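You operate a simulated robot arm through the tools that you are given. There is no shell and no other tool. Be economical: measure what you need, move in short steps, check, and stop when the job is done.

Carry out the task below with a simulated robot arm. There is one attempt and no reset: what you move stays moved.

## Task
Stir bottle 59 on fast until the dye is even, then stand it on the colour meter and cover it.
Fine: switch the stirrer off again. Set down upright: what you pick out.

Only the result counts: the job must be done as asked and must still hold three seconds after the hand-in. Knocking over, shifting, dropping, spilling or breaking anything else fails it. A push-on lid holds only when it is set on centred and level and pressed home; a screw cap is set on level and turned clockwise until tight.

## Robot
A 7-joint arm with a two-finger parallel gripper, fixed in place. Base frame: the origin is at the foot of the arm, x ahead of it, y to its left, z up; the work surface is at about z = 0. Units: m, rad, N and s.
With the tool pointing down near the work surface it reaches from about 0.22 to 0.58 m from the base axis. Its first joint turns from -1.152 to 1.152 rad. Payload 2.5 kg.
The tool frame sits at the grasp point between the pads (the TCP): z along the fingers, y along the line on which they close. The tips reach 0.023 m beyond it. The gripper opens to 0.094 m. The fingers are 0.038 m wide and 0.01 m thick; the gripper's body (0.054 by 0.096 m) begins 0.039 m behind the TCP.
Orientation is that of the tool frame in the base frame, as a unit quaternion [w, x, y, z]. With the fingers straight down and closing along the base's y, the tool's x points along the base's -x, its y along +y and its z along -z.

## Interface
- The arm moves only by the tool servo_tool. Its arguments are lists of equal length, an entry for each row: "delta_pos": the shift along the tool's x, y, z in units of 100 mm (1.0 is 100 mm), a list of three; "turn": the turn, a rotation vector about the tool's x, y, z in units of 90 degrees (1.0 is 90 degrees), a list of three; "fingers": the closure in counts, from 0 (fully open) to 255 (shut). In form: {"delta_pos": [[x, y, z], ...], "turn": [[wx, wy, wz], ...], "fingers": [fingers, ...]}. A call has 1 to 12 rows; each row is the pose to reach, as a shift and turn from the pose commanded when the call began, along the tool's axes at that moment. A call with a number of a shift or a turn outside -1 to 1 is refused whole. Rows are played at 5 a second. More than 0.05 m and 0.15 rad between two rows, or a gripper value outside its range, and nothing of the call is played. Where a pose cannot be reached the arm comes as near as it can. A force on the tool above 70 N (or 10 N above the force at the start of the call, whichever is more), or a blocked arm, ends the call early, and 0.2 s more pass. The fingers move at their own pace (about 0.108 m/s each) and stop on an object; they squeeze with about 39 N. The grip force told is the motor's: it shows also when the fingers shut on nothing. Time passes only in rows, and 0.2 s behind the last, so rows that repeat a pose let the fingers close. It gives the time, the measured TCP pose, the force on the tool (base axes), the opening and the grip force at its end, in the units of the frame above (readings bear some noise), with the torque about the TCP (base axes, N m) and any sound that the robot's microphone picked up, and new pictures: "show" is both (left out), scene, wrist or none.
- Cameras (640 x 400 px; columns grow to the right, rows downward): "scene" is fixed at [0.1346, -0.4181, 0.5512]; the picture's right is [0.71, -0.70, 0.00], its down [-0.34, -0.35, -0.87] and it looks along [0.61, 0.62, -0.49] (base axes); focal length 285 px, centre (320, 200). "wrist" rides on the gripper at [0.086, 0.016, -0.075] in the tool frame; the picture's right is [-0.18, 0.98, 0.00], its down [-0.58, -0.11, -0.81] and it looks along [-0.79, -0.15, 0.59] (tool axes); focal length 243 px, centre (320, 200). There is no depth. A picture from a camera that has moved, and an enlarged one, comes with that camera's place and axes in the base frame and with its lens.
- close_up(camera, box): a new picture of the part [left, top, right, bottom] of that camera's present view, enlarged. The clock stands still meanwhile.
- finish_job(): hands the job in; it is judged then, once.

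Work in short steps. Places have to be worked out from the pictures, the camera data and where the tool is seen: move nearer, look again, correct. Check each grasp and each placing, and mend what went wrong. You have 120 turns and 200 pictures in all, those below and enlarged ones among them. Open the gripper and draw the arm clear of the work before you hand the job in, unless the task says otherwise; then end with one line.

The tools are called after "Request:" as a command line: name --argument value ..., lists and objects as JSON in quotes. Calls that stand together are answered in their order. servo_tool: Moves the arm, as the interface text tells. Its arguments: {"type":"object","properties":{"delta_pos":{"type":"array","items":{"type":"array","items":{"type":"number"}}},"turn":{"type":"array","items":{"type":"array","items":{"type":"number"}}},"fingers":{"type":"array","items":{"type":"number"}},"show":{"type":"string","enum":["both","scene","wrist","none"]}},"required":["delta_pos","turn","fingers"]} The other tools are called the same way: close_up (camera, box) takes an enlarged picture of a part of a camera's view; finish_job () hands the job in.

At the start:

```text
time_s: 0.0
position: [0.345, -0.0648, 0.3711]
ee_rot: [0.0, 0.0, 1.0, 0.0]
contact_force: [-0.1, 0.2, -0.6]
moment: [-0.01, -0.02, -0.03]
width: 0.094
grasp_force: 0.0
```

scene: 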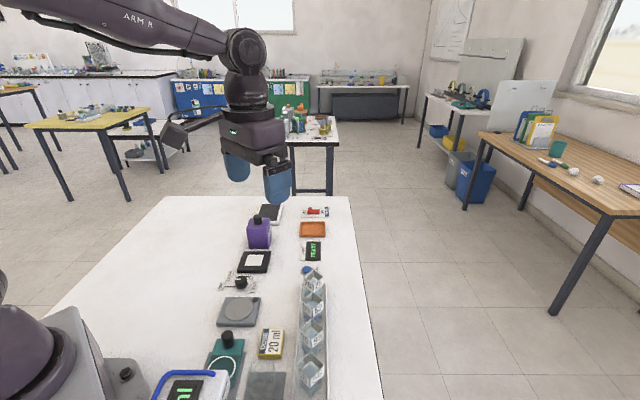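
wrist: 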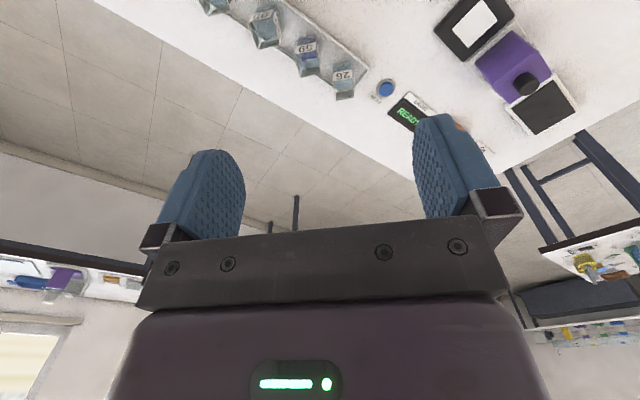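

The scene shows a row of bottles on a rack, several devices and a display. I enlarge the parts to identify them.

Request:
close_up --camera "scene" --box '[200, 190, 360, 290]'

Request:
close_up --camera "scene" --box '[140, 260, 364, 400]'

Request:
close_up --camera "wrist" --box '[180, 0, 600, 180]'

```text
4.00 times, centred on (280, 240) of scene
camera zoom: at [0.1346, -0.4181, 0.5512], right [0.71, -0.7, 0.0], down [-0.34, -0.35, -0.87], along [0.61, 0.62, -0.49], focal length 1139 px, centre (480, 40)
```

zoom: 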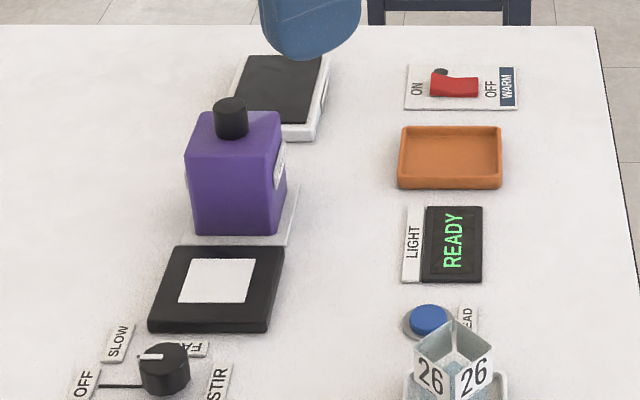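

```text
2.86 times, centred on (252, 330) of scene
camera zoom: at [0.1346, -0.4181, 0.5512], right [0.71, -0.7, 0.0], down [-0.34, -0.35, -0.87], along [0.61, 0.62, -0.49], focal length 814 px, centre (514, -171)
```

zoom: 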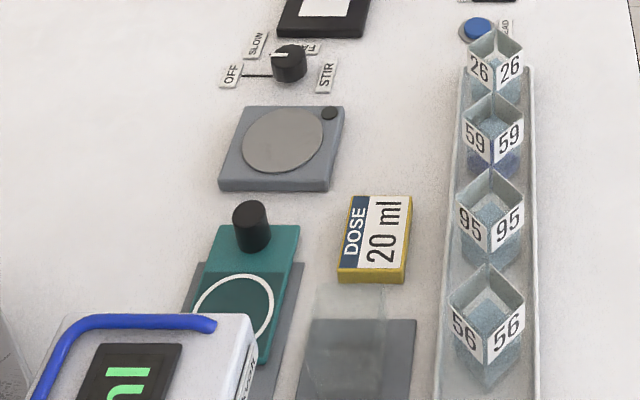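

```text
1.52 times, centred on (390, 90) of wrist
camera zoom: at [0.2567, -0.0498, 0.4449], right [0.18, 0.98, 0.0], down [0.58, -0.11, 0.81], along [0.79, -0.15, -0.59], focal length 370 px, centre (213, 368)
```

zoom: 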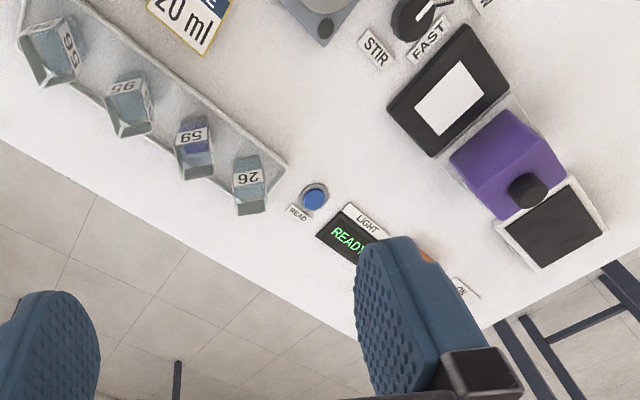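

I yaw the wrist to look along the table's diagonal and see the devices closer.

Request:
servo_tool --delta_pos '[[0, 0, 0], [0, 0, 0], [0, 0, 0], [0, 0, 0], [0, 0, 0], [0, 0, 0]]' --turn '[[0, 0, -0.09], [0, 0, -0.18], [0, 0, -0.27], [0, 0, -0.36], [0, 0, -0.45], [0, 0, -0.5]]' --fingers '[0, 0, 0, 0, 0, 0]'

```text
time_s: 1.4
position: [0.3443, -0.0649, 0.3707]
ee_rot: [0.0, -0.383, 0.924, 0.0]
contact_force: [0.3, -0.3, -0.3]
moment: [-0.02, 0.04, 0.01]
width: 0.0942
grasp_force: 0.0
camera wrist: at [0.2708, -0.1158, 0.4449], right [-0.57, 0.82, 0.0], down [0.49, 0.34, 0.81], along [0.66, 0.46, -0.59], focal length 243 px, centre (320, 200)
```

scene: 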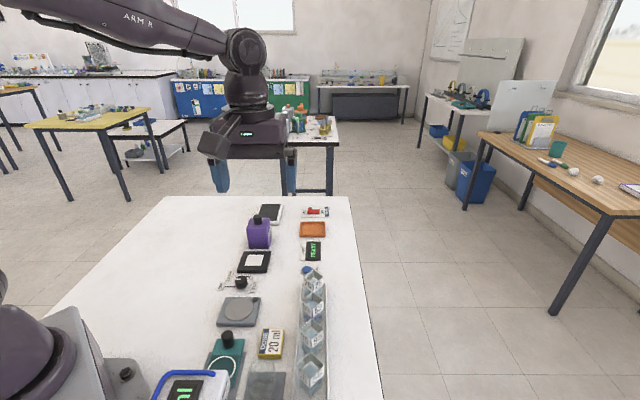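
wrist: 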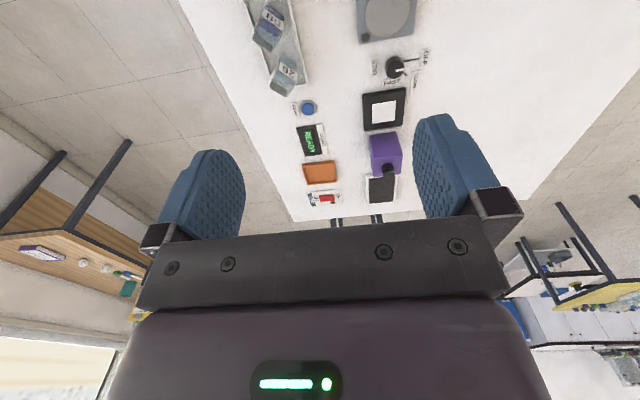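

I tilt the wrist to look more steeply down at the far half of the table.

Request:
servo_tool --delta_pos '[[0, 0, 0], [0, 0, 0], [0, 0, 0], [0, 0, 0], [0, 0, 0]]' --turn '[[0, 0.09, 0], [0, 0.18, 0], [0, 0.27, 0], [0, 0.36, 0], [0, 0.4, 0]]' --fingers '[0, 0, 0, 0, 0]' --show "wrist"

```text
time_s: 2.6
position: [0.3444, -0.0652, 0.3699]
ee_rot: [-0.286, -0.364, 0.879, -0.118]
contact_force: [0.5, -0.9, 0.3]
moment: [0.0, 0.01, 0.02]
width: 0.0941
grasp_force: 0.0
camera wrist: at [0.3134, -0.0724, 0.4814], right [-0.59, 0.8, -0.11], down [0.75, 0.59, 0.31], along [0.31, 0.1, -0.94], focal length 243 px, centre (320, 200)
```

wrist: 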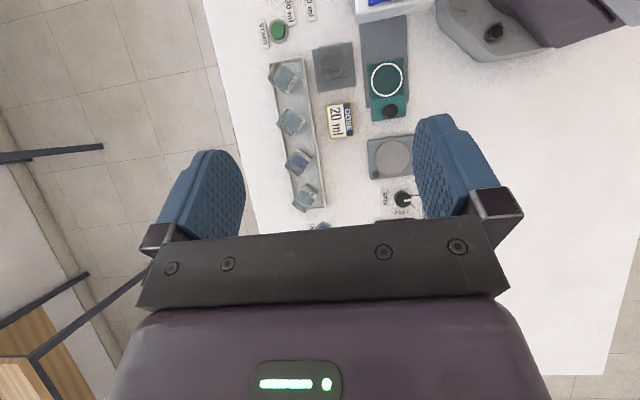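

Request:
close_up --camera "wrist" --box '[240, 0, 440, 125]'

Request:
close_up --camera "wrist" --box '[240, 100, 440, 225]'

```text
3.20 times, centred on (340, 62) of wrist
camera zoom: at [0.3134, -0.0724, 0.4814], right [-0.59, 0.8, -0.11], down [0.75, 0.59, 0.31], along [0.31, 0.1, -0.94], focal length 776 px, centre (256, 640)
```

zoom: 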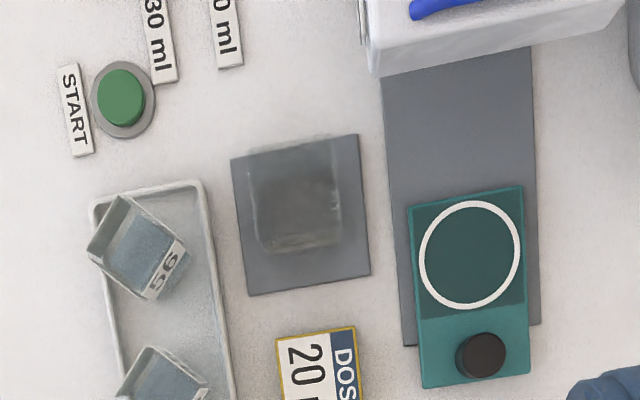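

```text
3.20 times, centred on (340, 162) of wrist
camera zoom: at [0.3134, -0.0724, 0.4814], right [-0.59, 0.8, -0.11], down [0.75, 0.59, 0.31], along [0.31, 0.1, -0.94], focal length 776 px, centre (256, 320)
```

zoom: 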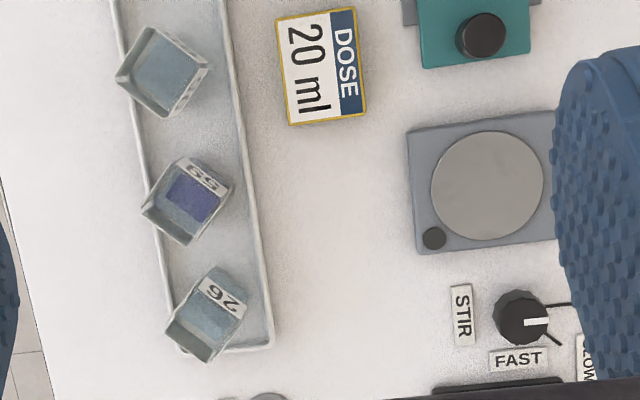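

Now I shift over the far half, keeping the tilt.

Request:
servo_tool --delta_pos '[[-0.32, 0, -0.235], [-0.65, 0, -0.47], [-0.97, 0, -0.705], [-0.97, 0, -0.705]]' --turn '[[0, 0, 0], [0, 0, 0], [0, 0, 0], [0, 0, 0]]' --fingers '[0, 0, 0, 0]' --show "wrist"

```text
time_s: 3.6
position: [0.4293, 0.0197, 0.3721]
ee_rot: [-0.286, -0.363, 0.879, -0.118]
contact_force: [-0.5, 0.3, -0.1]
moment: [-0.02, -0.04, 0.03]
width: 0.0939
grasp_force: 0.1
camera wrist: at [0.3982, 0.0128, 0.4819], right [-0.59, 0.8, -0.11], down [0.74, 0.59, 0.31], along [0.31, 0.1, -0.94], focal length 243 px, centre (320, 200)
```

wrist: 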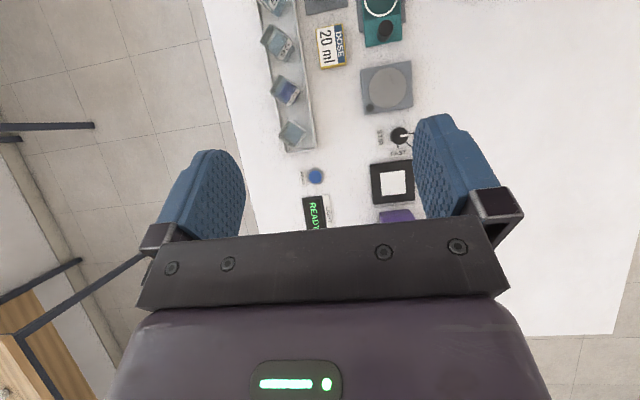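

Request:
close_up --camera "wrist" --box '[240, 100, 440, 225]'

Request:
servo_tool --delta_pos '[[-0.32, 0, -0.235], [-0.65, 0, -0.47], [-0.97, 0, -0.705], [-0.97, 0, -0.705]]' --turn '[[0, 0, 0], [0, 0, 0], [0, 0, 0], [0, 0, 0]]' --fingers '[0, 0, 0, 0]' --show "wrist"

```text
3.20 times, centred on (340, 162) of wrist
camera zoom: at [0.3982, 0.0128, 0.4819], right [-0.59, 0.8, -0.11], down [0.74, 0.59, 0.31], along [0.31, 0.1, -0.94], focal length 776 px, centre (256, 320)
```

zoom: 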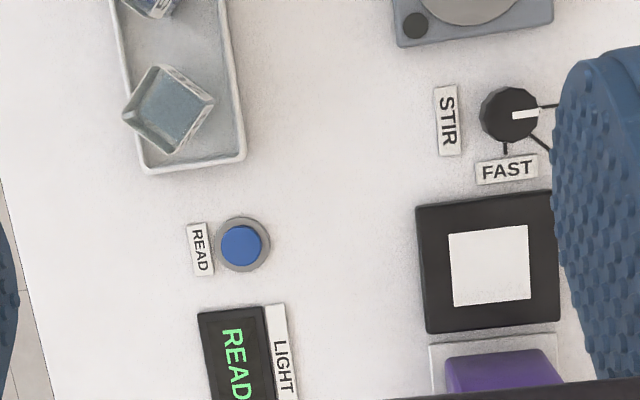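

```text
time_s: 4.6
position: [0.444, 0.0568, 0.3726]
ee_rot: [-0.293, -0.362, 0.877, -0.114]
contact_force: [-0.4, 0.2, 0.3]
moment: [-0.02, 0.0, -0.02]
width: 0.0942
grasp_force: 0.0
out of reach, approached as far as the arm can: row 1, 2, 3, 4
camera wrist: at [0.4151, 0.0504, 0.4843], right [-0.59, 0.8, -0.1], down [0.75, 0.59, 0.3], along [0.3, 0.1, -0.95], focal length 243 px, centre (320, 200)
```

wrist: 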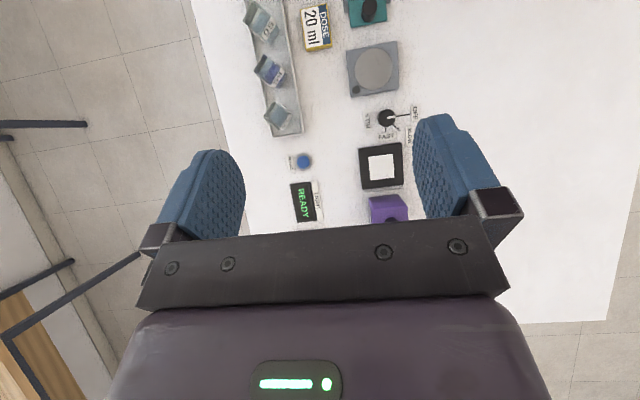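

Request:
close_up --camera "scene" --box '[236, 200, 332, 260]'

Request:
close_up --camera "scene" --box '[212, 240, 308, 300]'

Request:
close_up --camera "wrist" --box '[240, 0, 440, 125]'

Request:
close_up --camera "wrist" --box '[240, 100, 440, 225]'

```text
6.67 times, centred on (284, 230) of scene
camera zoom: at [0.1346, -0.4181, 0.5512], right [0.71, -0.7, 0.0], down [-0.34, -0.35, -0.87], along [0.61, 0.62, -0.49], focal length 1898 px, centre (560, 0)
```

zoom: 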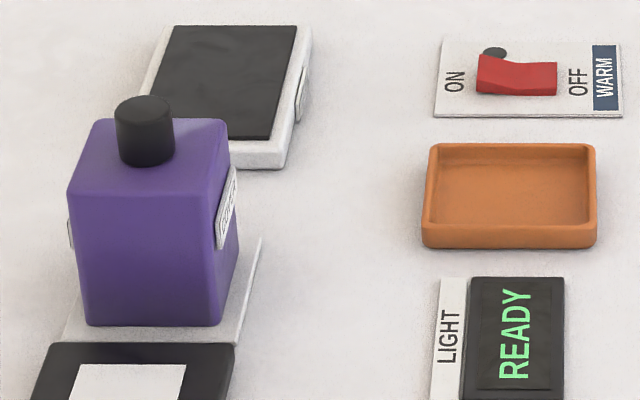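

```text
6.67 times, centred on (260, 270) of scene
camera zoom: at [0.1346, -0.4181, 0.5512], right [0.71, -0.7, 0.0], down [-0.34, -0.35, -0.87], along [0.61, 0.62, -0.49], focal length 1898 px, centre (720, -267)
```

zoom: 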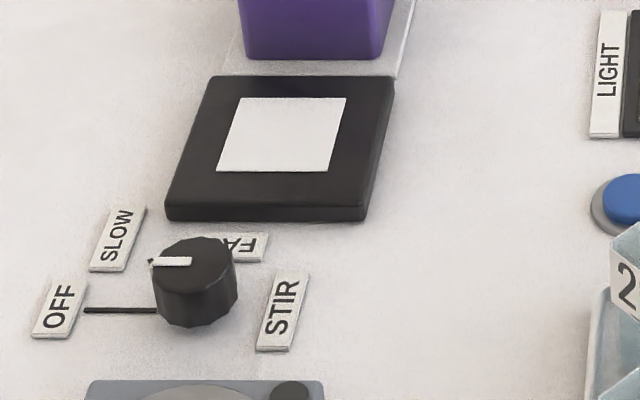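

```text
3.20 times, centred on (340, 62) of wrist
camera zoom: at [0.4151, 0.0504, 0.4843], right [-0.59, 0.8, -0.1], down [0.75, 0.59, 0.3], along [0.3, 0.1, -0.95], focal length 776 px, centre (256, 640)
```

zoom: 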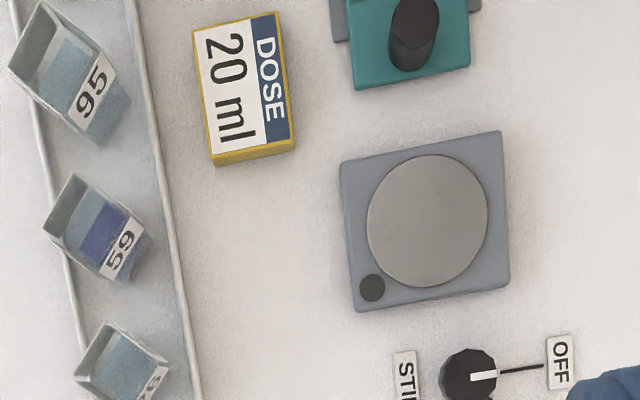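

```text
3.20 times, centred on (340, 162) of wrist
camera zoom: at [0.4151, 0.0504, 0.4843], right [-0.59, 0.8, -0.1], down [0.75, 0.59, 0.3], along [0.3, 0.1, -0.95], focal length 776 px, centre (256, 320)
```

zoom: 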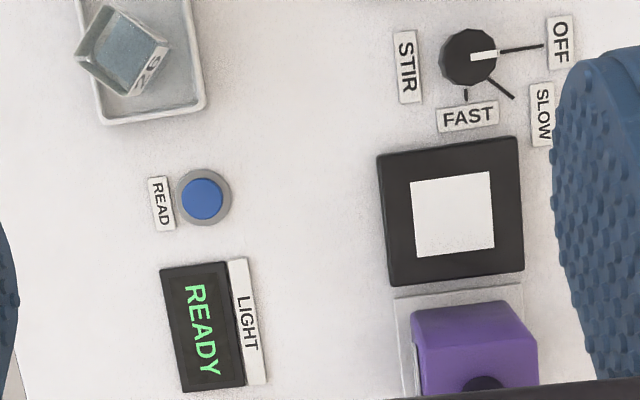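

The layout is clear: stirrer near (0.318, 0.035), knob at about (0.365, 0.100) now on OFF with FAST 90° clockwise, meter pad at about (0.437, 0.155), and the purple hood beyond it. I undo the last shift and the tilt.

Request:
servo_tool --delta_pos '[[0.32, 0, 0.235], [0.65, 0, 0.47], [0.97, 0, 0.705], [0.97, 0, 0.705], [0.97, 0, 0.705], [0.97, 0, 0.705]]' --turn '[[0, 0, 0], [0, -0.08, 0], [0, -0.16, 0], [0, -0.24, 0], [0, -0.32, 0], [0, -0.4, 0]]' --fingers '[0, 0, 0, 0, 0, 0]' --show "none"

Request:
servo_tool --delta_pos '[[0, 0, 0], [0, 0, 0], [0, 0, 0], [0, 0, 0], [0, 0, 0], [0, 0, 0], [0, 0, 0]]' --turn '[[0, 0, 0.09], [0, 0, 0.18], [0, 0, 0.27], [0, 0, 0.36], [0, 0, 0.45], [0, 0, 0.5], [0, 0, 0.5]]' --fingers '[0, 0, 0, 0, 0, 0, 0]' --show "none"

```text
time_s: 6.0
position: [0.3594, -0.0262, 0.3755]
ee_rot: [0.0, -0.383, 0.924, 0.0]
contact_force: [0.1, 0.4, 0.9]
moment: [-0.01, 0.0, -0.01]
width: 0.0941
grasp_force: 0.0
```

```text
time_s: 7.6
position: [0.3586, -0.027, 0.3753]
ee_rot: [0.001, 0.002, 1.0, -0.001]
contact_force: [-0.5, 0.2, -0.4]
moment: [-0.01, 0.01, 0.01]
width: 0.0941
grasp_force: 0.0
```

Upright and aligned with the base. I move above bottle 59's estimated place (0.424, -0.101).

Request:
servo_tool --delta_pos '[[-0.16, -0.18, 0.25], [-0.33, -0.37, 0.5], [-0.49, -0.55, 0.75], [-0.65, -0.74, 1.0], [-0.65, -0.74, 1.0]]' --turn '[[0, 0, 0], [0, 0, 0], [0, 0, 0], [0, 0, 0], [0, 0, 0]]' --fingers '[0, 0, 0, 0, 0]' --show "none"

Request:
servo_tool --delta_pos '[[0, 0, 0.4], [0, 0, 0.8], [0, 0, 1.0], [0, 0, 1.0]]' --turn '[[0, 0, 0], [0, 0, 0], [0, 0, 0], [0, 0, 0]]' --fingers '[0, 0, 0, 0]'

```text
time_s: 8.8
position: [0.424, -0.1022, 0.2738]
ee_rot: [0.0, 0.0, 1.0, 0.0]
contact_force: [0.0, 0.1, 0.0]
moment: [-0.01, 0.0, 0.03]
width: 0.0939
grasp_force: 0.1
```

```text
time_s: 9.8
position: [0.4245, -0.1015, 0.1735]
ee_rot: [0.0, 0.0, 1.0, -0.001]
contact_force: [0.8, -0.3, -0.3]
moment: [-0.01, 0.03, -0.03]
width: 0.0941
grasp_force: 0.0
camera wrist: at [0.3369, -0.085, 0.248], right [0.18, 0.98, 0.0], down [0.58, -0.11, 0.81], along [0.79, -0.15, -0.59], focal length 243 px, centre (320, 200)
```

scene: 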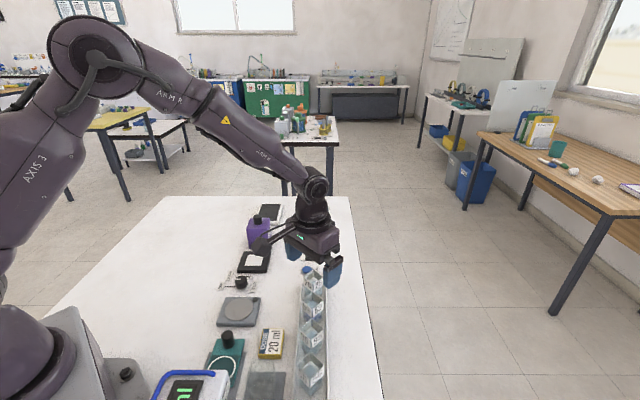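
wrist: 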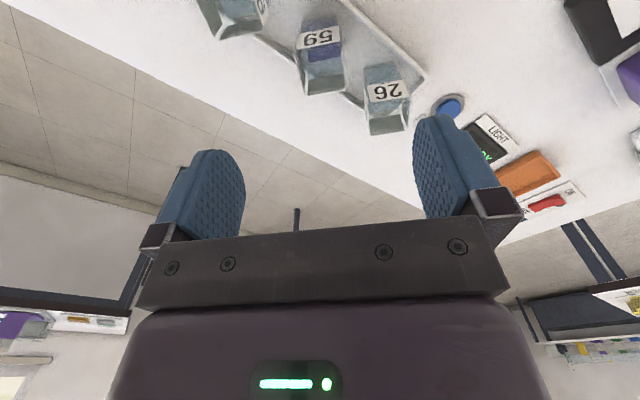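

Request:
close_up --camera "wrist" --box '[240, 0, 448, 130]'

```text
3.08 times, centred on (344, 65) of wrist
camera zoom: at [0.3369, -0.085, 0.248], right [0.18, 0.98, 0.0], down [0.58, -0.11, 0.81], along [0.79, -0.15, -0.59], focal length 746 px, centre (246, 615)
```

zoom: 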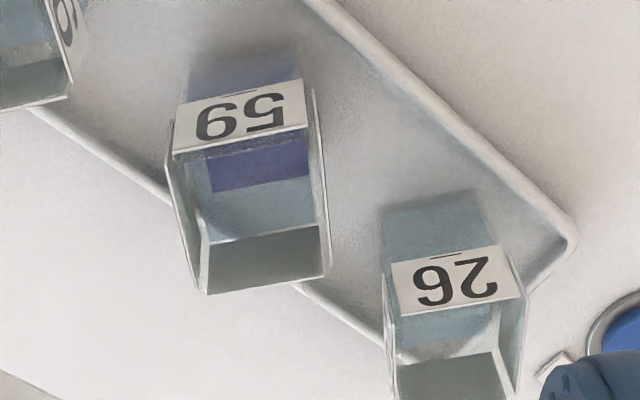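

Bottle 59 sits at about (0.426, -0.100), square to the base axes, ~34 mm wide and ~60 mm high, and the fingers will clear its neighbours. I descend in two steps.

Request:
servo_tool --delta_pos '[[-0.015, 0.015, 0.3], [-0.015, 0.015, 0.6], [-0.015, 0.015, 0.8], [-0.015, 0.015, 0.8]]' --turn '[[0, 0, 0], [0, 0, 0], [0, 0, 0], [0, 0, 0]]' --fingers '[0, 0, 0, 0]'

```text
time_s: 10.8
position: [0.4266, -0.0991, 0.0958]
ee_rot: [0.0, 0.0, 1.0, 0.0]
contact_force: [-0.1, 0.0, -0.4]
moment: [-0.01, 0.0, -0.02]
width: 0.094
grasp_force: 0.0
camera wrist: at [0.3386, -0.0836, 0.1686], right [0.18, 0.98, 0.0], down [0.58, -0.11, 0.81], along [0.79, -0.15, -0.59], focal length 243 px, centre (320, 200)
```

scene: 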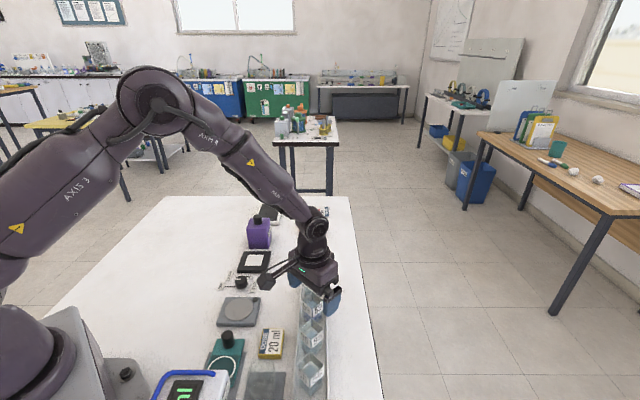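
wrist: 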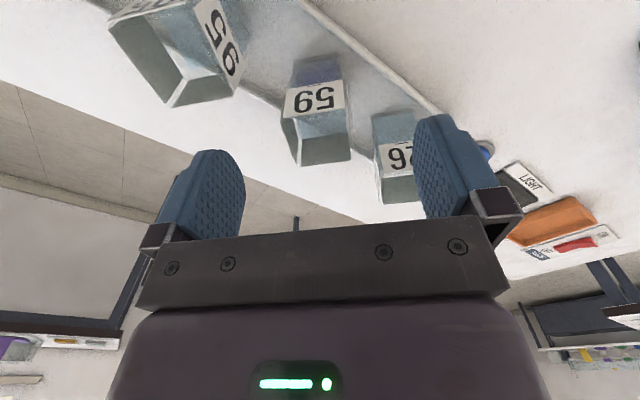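

Alignment is confirmed. I narrow the fingers a little and go down to grasp height.

Request:
servo_tool --delta_pos '[[0, -0.01, 0], [0, -0.01, 0.25], [0, -0.01, 0.53], [0, -0.01, 0.53]]' --turn '[[0, 0, 0], [0, 0, 0], [0, 0, 0], [0, 0, 0]]' --fingers '[80, 80, 80, 80]'

```text
time_s: 11.8
position: [0.4264, -0.1009, 0.0429]
ee_rot: [0.0, 0.0, 1.0, 0.0]
contact_force: [-0.1, -0.2, 0.2]
moment: [-0.02, 0.03, 0.02]
width: 0.0643
grasp_force: 0.1
camera wrist: at [0.3384, -0.0849, 0.1155], right [0.18, 0.98, 0.0], down [0.58, -0.11, 0.81], along [0.79, -0.15, -0.59], focal length 243 px, centre (320, 200)
```

scene: 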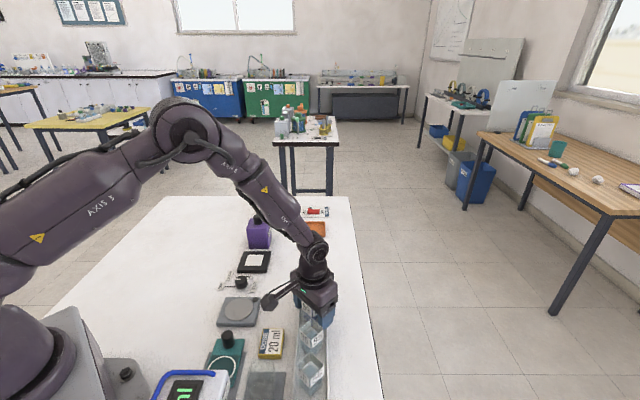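
wrist: 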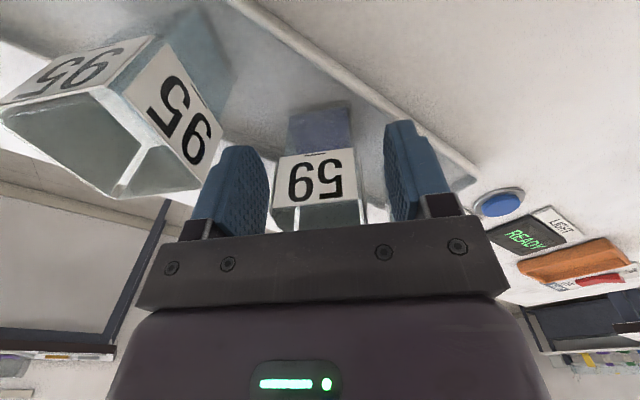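

The bottle is centred between the fingers. I close on it and lift straight up a little.

Request:
servo_tool --delta_pos '[[0, 0, 0], [0, 0, 0], [0, 0, 0], [0, 0, 0], [0, 0, -0.1], [0, 0, -0.25], [0, 0, -0.5], [0, 0, -0.8]]' --turn '[[0, 0, 0], [0, 0, 0], [0, 0, 0], [0, 0, 0], [0, 0, 0], [0, 0, 0], [0, 0, 0], [0, 0, 0]]' --fingers '[255, 255, 255, 255, 255, 255, 255, 255]'

```text
time_s: 13.6
position: [0.4249, -0.1001, 0.1214]
ee_rot: [0.001, 0.0, 1.0, 0.0]
contact_force: [-0.7, 0.3, -0.2]
moment: [-0.01, 0.01, 0.03]
width: 0.0335
grasp_force: 39.2
camera wrist: at [0.3381, -0.0847, 0.1959], right [0.18, 0.98, 0.0], down [0.58, -0.11, 0.81], along [0.79, -0.15, -0.59], focal length 243 px, centre (320, 200)
```

scene: 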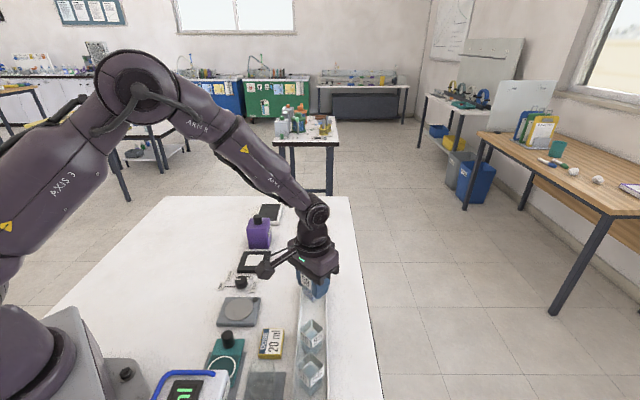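
wrist: 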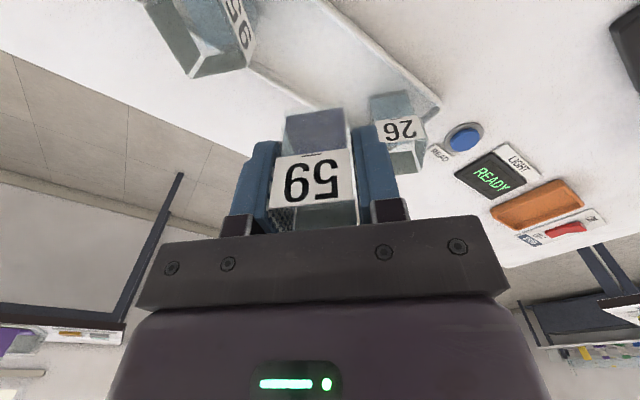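

Bottle is held upright. I carry it gently toward the stirrer.

Request:
servo_tool --delta_pos '[[0.05, 0.05, -0.2], [0.2, 0.2, -0.35], [0.4, 0.4, -0.4], [0.6, 0.65, -0.4], [0.75, 0.85, -0.4], [0.85, 0.95, -0.4], [0.85, 0.95, -0.4]]' --turn '[[0, 0, 0], [0, 0, 0], [0, 0, 0], [0, 0, 0], [0, 0, 0], [0, 0, 0], [0, 0, 0]]' --fingers '[255, 255, 255, 255, 255, 255, 255]'

```text
time_s: 15.2
position: [0.3406, -0.0047, 0.1607]
ee_rot: [0.0, 0.0, 1.0, 0.0]
contact_force: [0.1, -0.4, -1.0]
moment: [0.03, -0.02, 0.0]
width: 0.0333
grasp_force: 38.7
camera wrist: at [0.2531, 0.0106, 0.2354], right [0.18, 0.98, 0.0], down [0.58, -0.11, 0.81], along [0.79, -0.15, -0.59], focal length 243 px, centre (320, 200)
```

scene: 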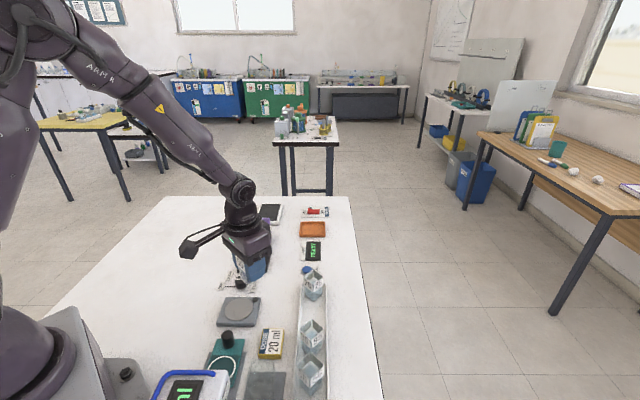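
wrist: 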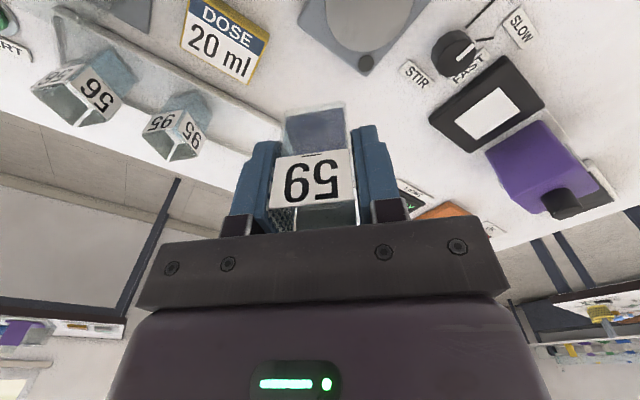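

Request:
servo_tool --delta_pos '[[0.12, 0.17, 0], [0.246, 0.347, 0], [0.246, 0.347, 0]]' --turn '[[0, 0, 0], [0, 0, 0], [0, 0, 0]]' --fingers '[255, 255, 255]' --show "wrist"

Request:
close_up --camera "scene" --box '[192, 250, 288, 340]'

```text
time_s: 16.0
position: [0.3167, 0.0298, 0.1623]
ee_rot: [0.0, 0.0, 1.0, 0.0]
contact_force: [-0.2, 0.1, -0.5]
moment: [0.01, -0.01, 0.02]
width: 0.0333
grasp_force: 38.5
camera wrist: at [0.2289, 0.0453, 0.2356], right [0.18, 0.98, 0.0], down [0.58, -0.11, 0.81], along [0.79, -0.15, -0.59], focal length 243 px, centre (320, 200)
```

wrist: 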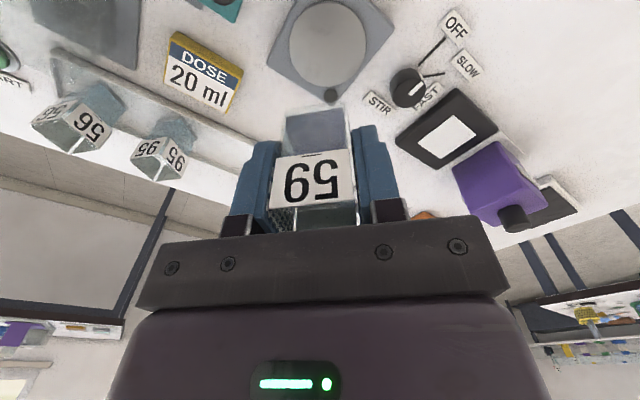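

```text
4.44 times, centred on (240, 295) of scene
camera zoom: at [0.1346, -0.4181, 0.5512], right [0.71, -0.7, 0.0], down [-0.34, -0.35, -0.87], along [0.61, 0.62, -0.49], focal length 1265 px, centre (676, -222)
```

zoom: 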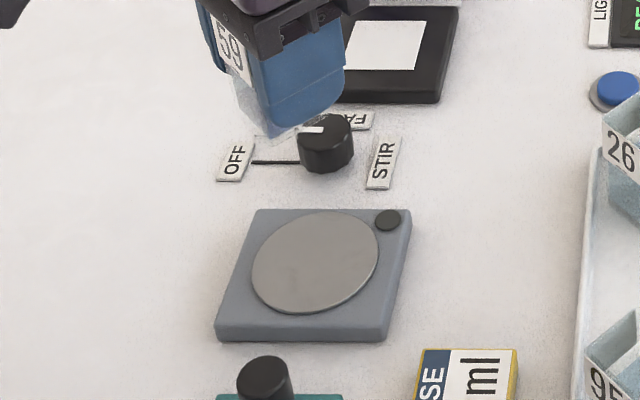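

Request:
close_up --camera "wrist" --box '[240, 0, 480, 150]'

```text
2.67 times, centred on (360, 75) of wrist
camera zoom: at [0.2289, 0.0453, 0.2356], right [0.18, 0.98, 0.0], down [0.58, -0.11, 0.81], along [0.79, -0.15, -0.59], focal length 647 px, centre (213, 533)
```

zoom: 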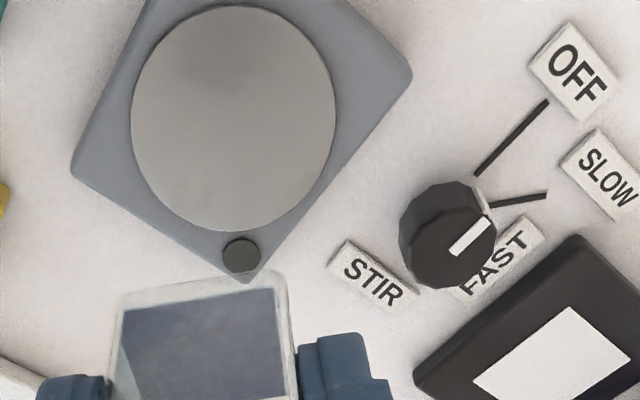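

Disc centre works out to about (0.314, 0.035). I shift over it and lower to just above the plate.

Request:
servo_tool --delta_pos '[[0.025, 0.052, 0.15], [0.025, 0.052, 0.4], [0.025, 0.052, 0.65], [0.025, 0.052, 0.85], [0.025, 0.052, 0.92], [0.025, 0.052, 0.92]]' --turn '[[0, 0, 0], [0, 0, 0], [0, 0, 0], [0, 0, 0], [0, 0, 0], [0, 0, 0]]' --fingers '[255, 255, 255, 255, 255, 255]'

Request:
close_up --camera "scene" --box '[192, 250, 288, 340]'

```text
time_s: 17.4
position: [0.3127, 0.034, 0.0714]
ee_rot: [0.001, 0.0, 1.0, 0.0]
contact_force: [0.1, -0.3, -0.4]
moment: [0.02, 0.01, -0.01]
width: 0.0335
grasp_force: 39.5
camera wrist: at [0.2263, 0.0505, 0.1438], right [0.18, 0.98, 0.0], down [0.58, -0.11, 0.81], along [0.79, -0.15, -0.59], focal length 243 px, centre (320, 200)
```

scene: 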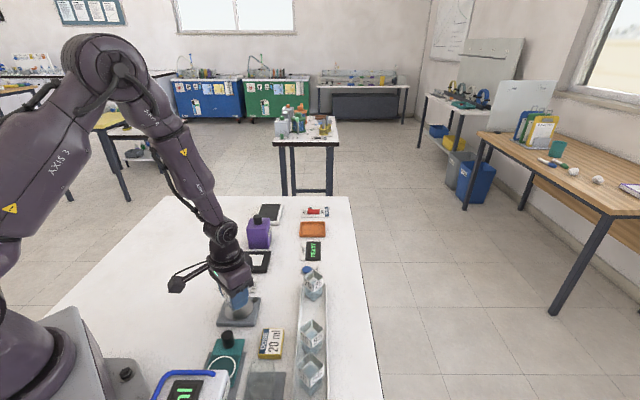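
wrist: 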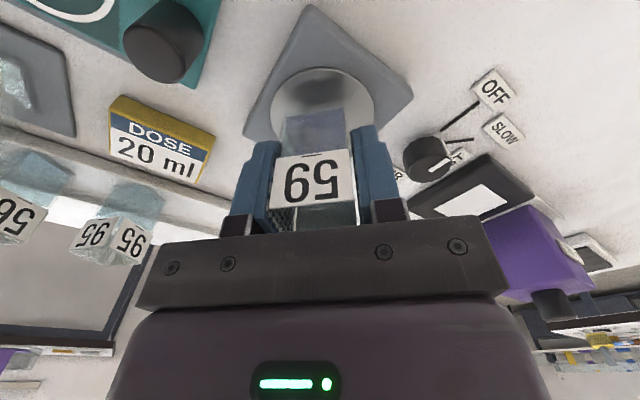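

```text
4.44 times, centred on (240, 295) of scene
camera zoom: at [0.1346, -0.4181, 0.5512], right [0.71, -0.7, 0.0], down [-0.34, -0.35, -0.87], along [0.61, 0.62, -0.49], focal length 1265 px, centre (676, -222)
```

zoom: 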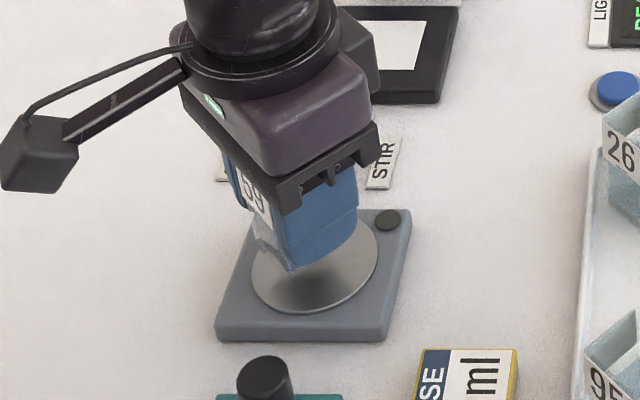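

Cross-checking both views puts the disc centre at about (0.317, 0.0345) and its top around z ≈ 0.01. I correct x by 4 mm and lower slowly in small steps, watching the force.

Request:
servo_tool --delta_pos '[[-0.04, 0.005, 0.03], [-0.04, 0.005, 0.08], [-0.04, 0.005, 0.12], [-0.04, 0.005, 0.15], [-0.04, 0.005, 0.15]]' --turn '[[0, 0, 0], [0, 0, 0], [0, 0, 0], [0, 0, 0], [0, 0, 0]]' --fingers '[255, 255, 255, 255, 255]' --show "wrist"

Request:
close_up --camera "scene" --box '[192, 250, 288, 340]'

```text
time_s: 18.6
position: [0.3188, 0.035, 0.0551]
ee_rot: [0.0, 0.0, 1.0, 0.0]
contact_force: [-0.1, 0.2, -0.3]
moment: [0.02, -0.01, 0.01]
width: 0.0332
grasp_force: 39.1
camera wrist: at [0.2303, 0.0511, 0.1287], right [0.18, 0.98, 0.0], down [0.58, -0.11, 0.81], along [0.79, -0.15, -0.59], focal length 243 px, centre (320, 200)
```

wrist: 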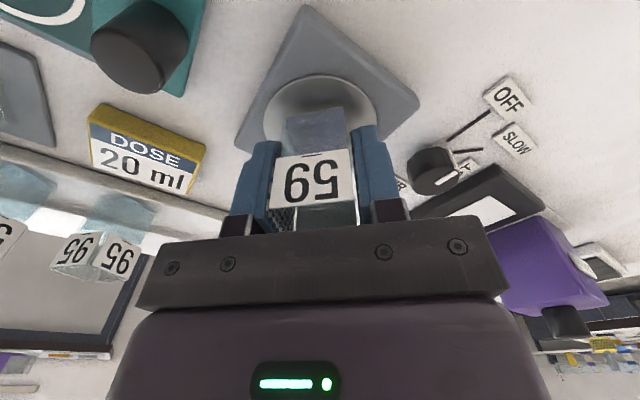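

```text
4.44 times, centred on (240, 295) of scene
camera zoom: at [0.1346, -0.4181, 0.5512], right [0.71, -0.7, 0.0], down [-0.34, -0.35, -0.87], along [0.61, 0.62, -0.49], focal length 1265 px, centre (676, -222)
```

zoom: 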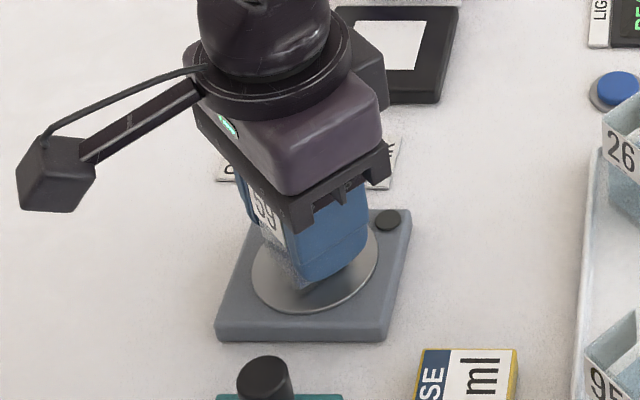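

Nearly on the plate and well centred. I continue down in 2 mm steps.

Request:
servo_tool --delta_pos '[[0.01, 0, 0.02], [0.01, 0, 0.04], [0.01, 0, 0.06], [0.01, 0, 0.08], [0.01, 0, 0.1]]' --turn '[[0, 0, 0], [0, 0, 0], [0, 0, 0], [0, 0, 0], [0, 0, 0]]' --fingers '[255, 255, 255, 255, 255]' --show "none"

Request:
close_up --camera "scene" --box '[192, 250, 288, 340]'

```text
time_s: 19.8
position: [0.3173, 0.0335, 0.046]
ee_rot: [0.001, -0.001, 1.0, 0.0]
contact_force: [0.4, 2.0, 30.3]
moment: [0.01, 0.03, 0.07]
width: 0.0332
grasp_force: 39.6
```

```text
4.44 times, centred on (240, 295) of scene
camera zoom: at [0.1345, -0.4181, 0.5512], right [0.71, -0.7, 0.0], down [-0.34, -0.35, -0.87], along [0.61, 0.62, -0.49], focal length 1265 px, centre (676, -222)
```

zoom: 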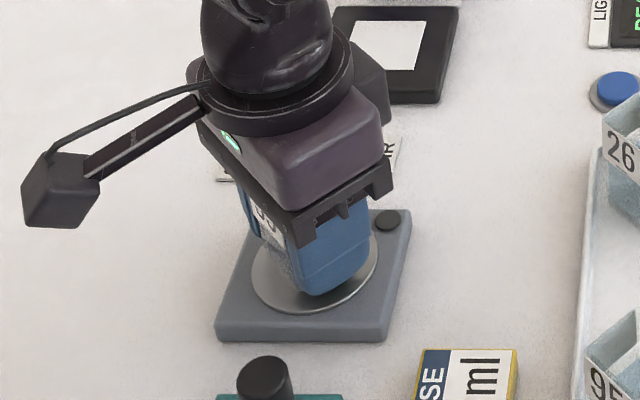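

The bottle is down on the plate (30 N). I relax the push, open the fingers and rise straight up.

Request:
servo_tool --delta_pos '[[0, 0, -0.01], [0, 0, -0.01], [0, 0, -0.01], [0, 0, -0.01], [0, 0, -0.2], [0, 0, -0.5], [0, 0, -0.85], [0, 0, -1.0]]' --turn '[[0, 0, 0], [0, 0, 0], [0, 0, 0], [0, 0, 0], [0, 0, 0], [0, 0, 0], [0, 0, 0], [0, 0, 0]]' --fingers '[255, 150, 80, 80, 80, 80, 80, 80]' --show "wrist"

Request:
close_up --camera "scene" --box '[192, 250, 288, 340]'

```text
time_s: 21.6
position: [0.3168, 0.0367, 0.1439]
ee_rot: [0.0, 0.0, 1.0, 0.0]
contact_force: [0.1, 0.2, 1.0]
moment: [0.01, 0.0, -0.01]
width: 0.0645
grasp_force: 0.0
camera wrist: at [0.2292, 0.0509, 0.2181], right [0.18, 0.98, 0.0], down [0.58, -0.11, 0.81], along [0.79, -0.15, -0.59], focal length 243 px, centre (320, 200)
```

wrist: 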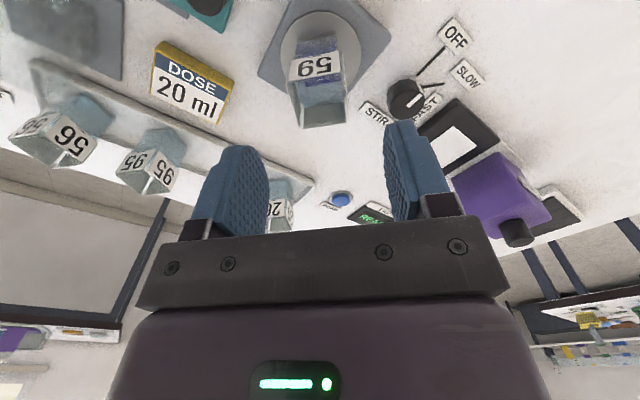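

```text
4.44 times, centred on (240, 295) of scene
camera zoom: at [0.1346, -0.4181, 0.5512], right [0.71, -0.7, 0.0], down [-0.34, -0.35, -0.87], along [0.61, 0.62, -0.49], focal length 1265 px, centre (676, -222)
```

zoom: 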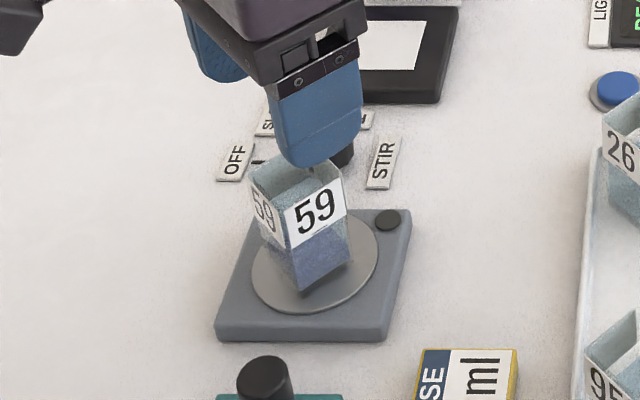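

Bottle 59 stands centred on the stirrer. The knob is at about (0.364, 0.103), ~22 mm high, OFF at 135°, SLOW at 90°, FAST at 45° (clockwise). I go above it and pre-turn the wrist so that the 90° sweep keeps the gripper body away from the bottle.

Request:
servo_tool --delta_pos '[[0, 0, -0.2], [-0.1, 0.13, -0.3], [-0.2, 0.3, -0.3], [-0.35, 0.5, -0.3], [-0.47, 0.66, -0.3], [-0.47, 0.66, -0.3], [-0.47, 0.66, -0.3], [-0.47, 0.66, -0.3], [-0.47, 0.66, -0.3], [-0.47, 0.66, -0.3], [-0.47, 0.66, -0.3], [-0.47, 0.66, -0.3]]' --turn '[[0, 0, 0], [0, 0, -0.09], [0, 0, -0.18], [0, 0, -0.27], [0, 0, -0.36], [0, 0, -0.45], [0, 0, -0.54], [0, 0, -0.63], [0, 0, -0.72], [0, 0, -0.81], [0, 0, -0.9], [0, 0, -0.98]]' --fingers '[80, 80, 80, 80, 80, 80, 80, 80, 80, 120, 120, 120]'

```text
time_s: 24.2
position: [0.3643, 0.1013, 0.1754]
ee_rot: [0.0, -0.697, 0.717, 0.001]
contact_force: [0.4, 0.0, 0.1]
moment: [0.01, 0.02, -0.01]
width: 0.0499
grasp_force: 0.1
camera wrist: at [0.344, 0.0143, 0.2487], right [-0.98, 0.21, 0.0], down [0.13, 0.58, 0.81], along [0.17, 0.79, -0.59], focal length 243 px, centre (320, 200)
```

scene: 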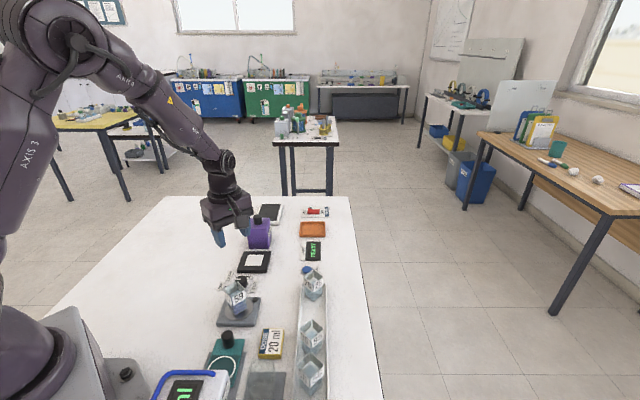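
wrist: 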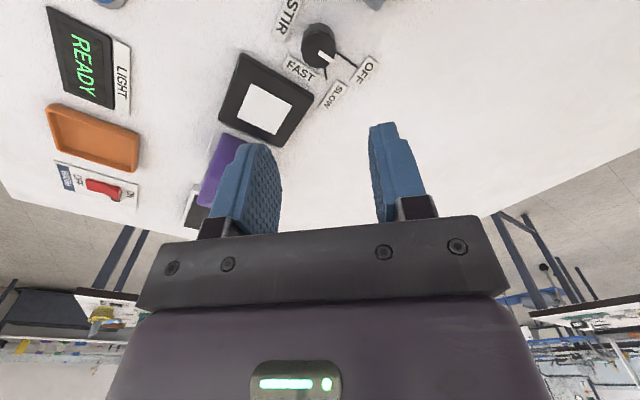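

Knob at (0.363, 0.101) and directly under the tool. I descend toward it with a further 9° of pre-turn.

Request:
servo_tool --delta_pos '[[0, 0, 0.3], [0, 0.01, 0.6], [0, 0.01, 0.9], [0, 0.01, 0.95], [0, 0.01, 0.95]]' --turn '[[0, 0, -0.05], [0, 0, -0.1], [0, 0, -0.1], [0, 0, -0.1], [0, 0, -0.1]]' --fingers '[122, 122, 122, 122, 122]'

Request:
close_up --camera "wrist" --box '[200, 60, 440, 210]'

```text
time_s: 25.4
position: [0.3631, 0.1004, 0.0794]
ee_rot: [0.0, 0.75, -0.661, 0.0]
contact_force: [-0.6, 0.9, -0.4]
moment: [0.03, -0.02, 0.0]
width: 0.049
grasp_force: 0.2
camera wrist: at [0.3567, 0.0128, 0.1537], right [-1.0, 0.06, 0.0], down [0.03, 0.59, 0.81], along [0.05, 0.8, -0.59], focal length 243 px, centre (320, 200)
```

scene: 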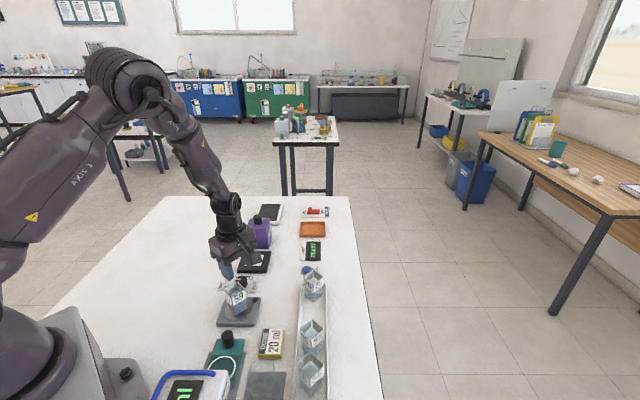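
wrist: 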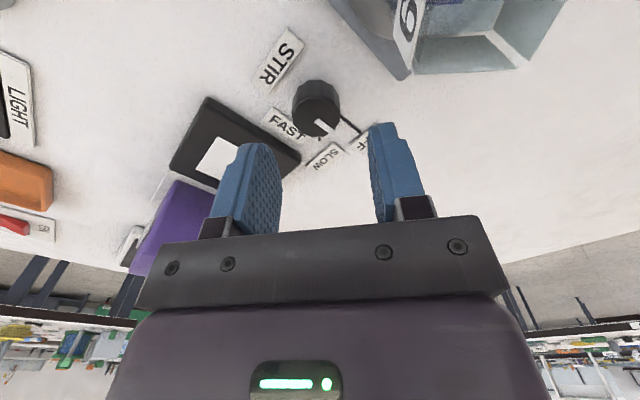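

```text
2.67 times, centred on (320, 135) of wrist
camera zoom: at [0.3567, 0.0128, 0.1537], right [-1.0, 0.06, 0.0], down [0.03, 0.59, 0.81], along [0.05, 0.8, -0.59], focal length 647 px, centre (320, 373)
```

zoom: 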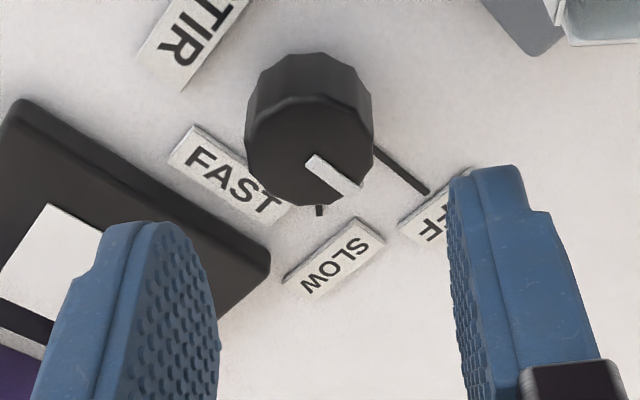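

The knob's centre is about (0.365, 0.103), so I correct 2 mm each way and lower until the tips straddle it at z ≈ 0.011.

Request:
servo_tool --delta_pos '[[-0.022, -0.02, 0.1], [-0.022, -0.02, 0.3], [-0.022, -0.02, 0.45], [-0.022, -0.02, 0.45]]' --turn '[[0, 0, 0], [0, 0, 0], [0, 0, 0], [0, 0, 0]]' --fingers '[122, 122, 122, 122]'

Request:
close_up --camera "scene" --box '[192, 240, 288, 330]'

```text
time_s: 26.4
position: [0.3648, 0.1031, 0.0353]
ee_rot: [0.0, 0.75, -0.661, 0.0]
contact_force: [0.0, 0.2, 0.2]
moment: [-0.01, -0.01, -0.03]
width: 0.0492
grasp_force: 0.1
camera wrist: at [0.3587, 0.0152, 0.1087], right [-1.0, 0.06, 0.0], down [0.03, 0.59, 0.81], along [0.05, 0.8, -0.59], focal length 243 px, centre (320, 200)
```

scene: 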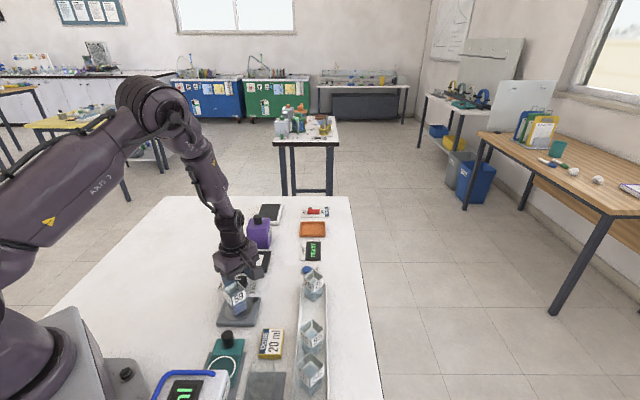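
wrist: 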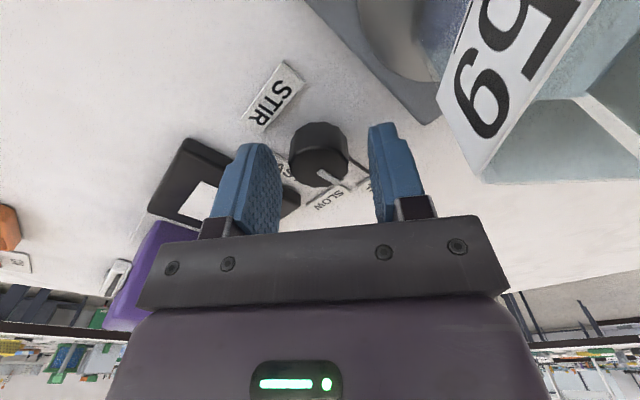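

```text
4.44 times, centred on (240, 285) of scene
camera zoom: at [0.1346, -0.4181, 0.5512], right [0.71, -0.7, 0.0], down [-0.34, -0.35, -0.87], along [0.61, 0.62, -0.49], focal length 1265 px, centre (676, -178)
```

zoom: 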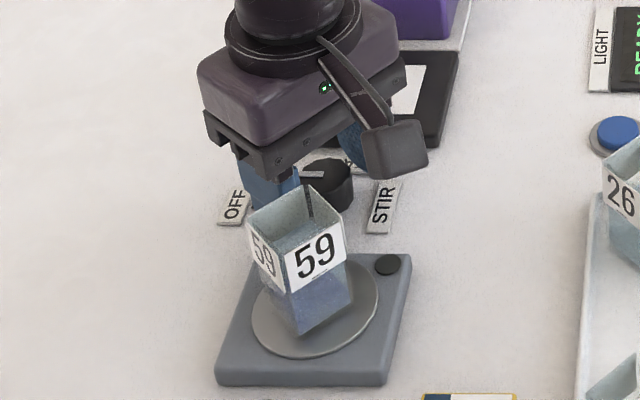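

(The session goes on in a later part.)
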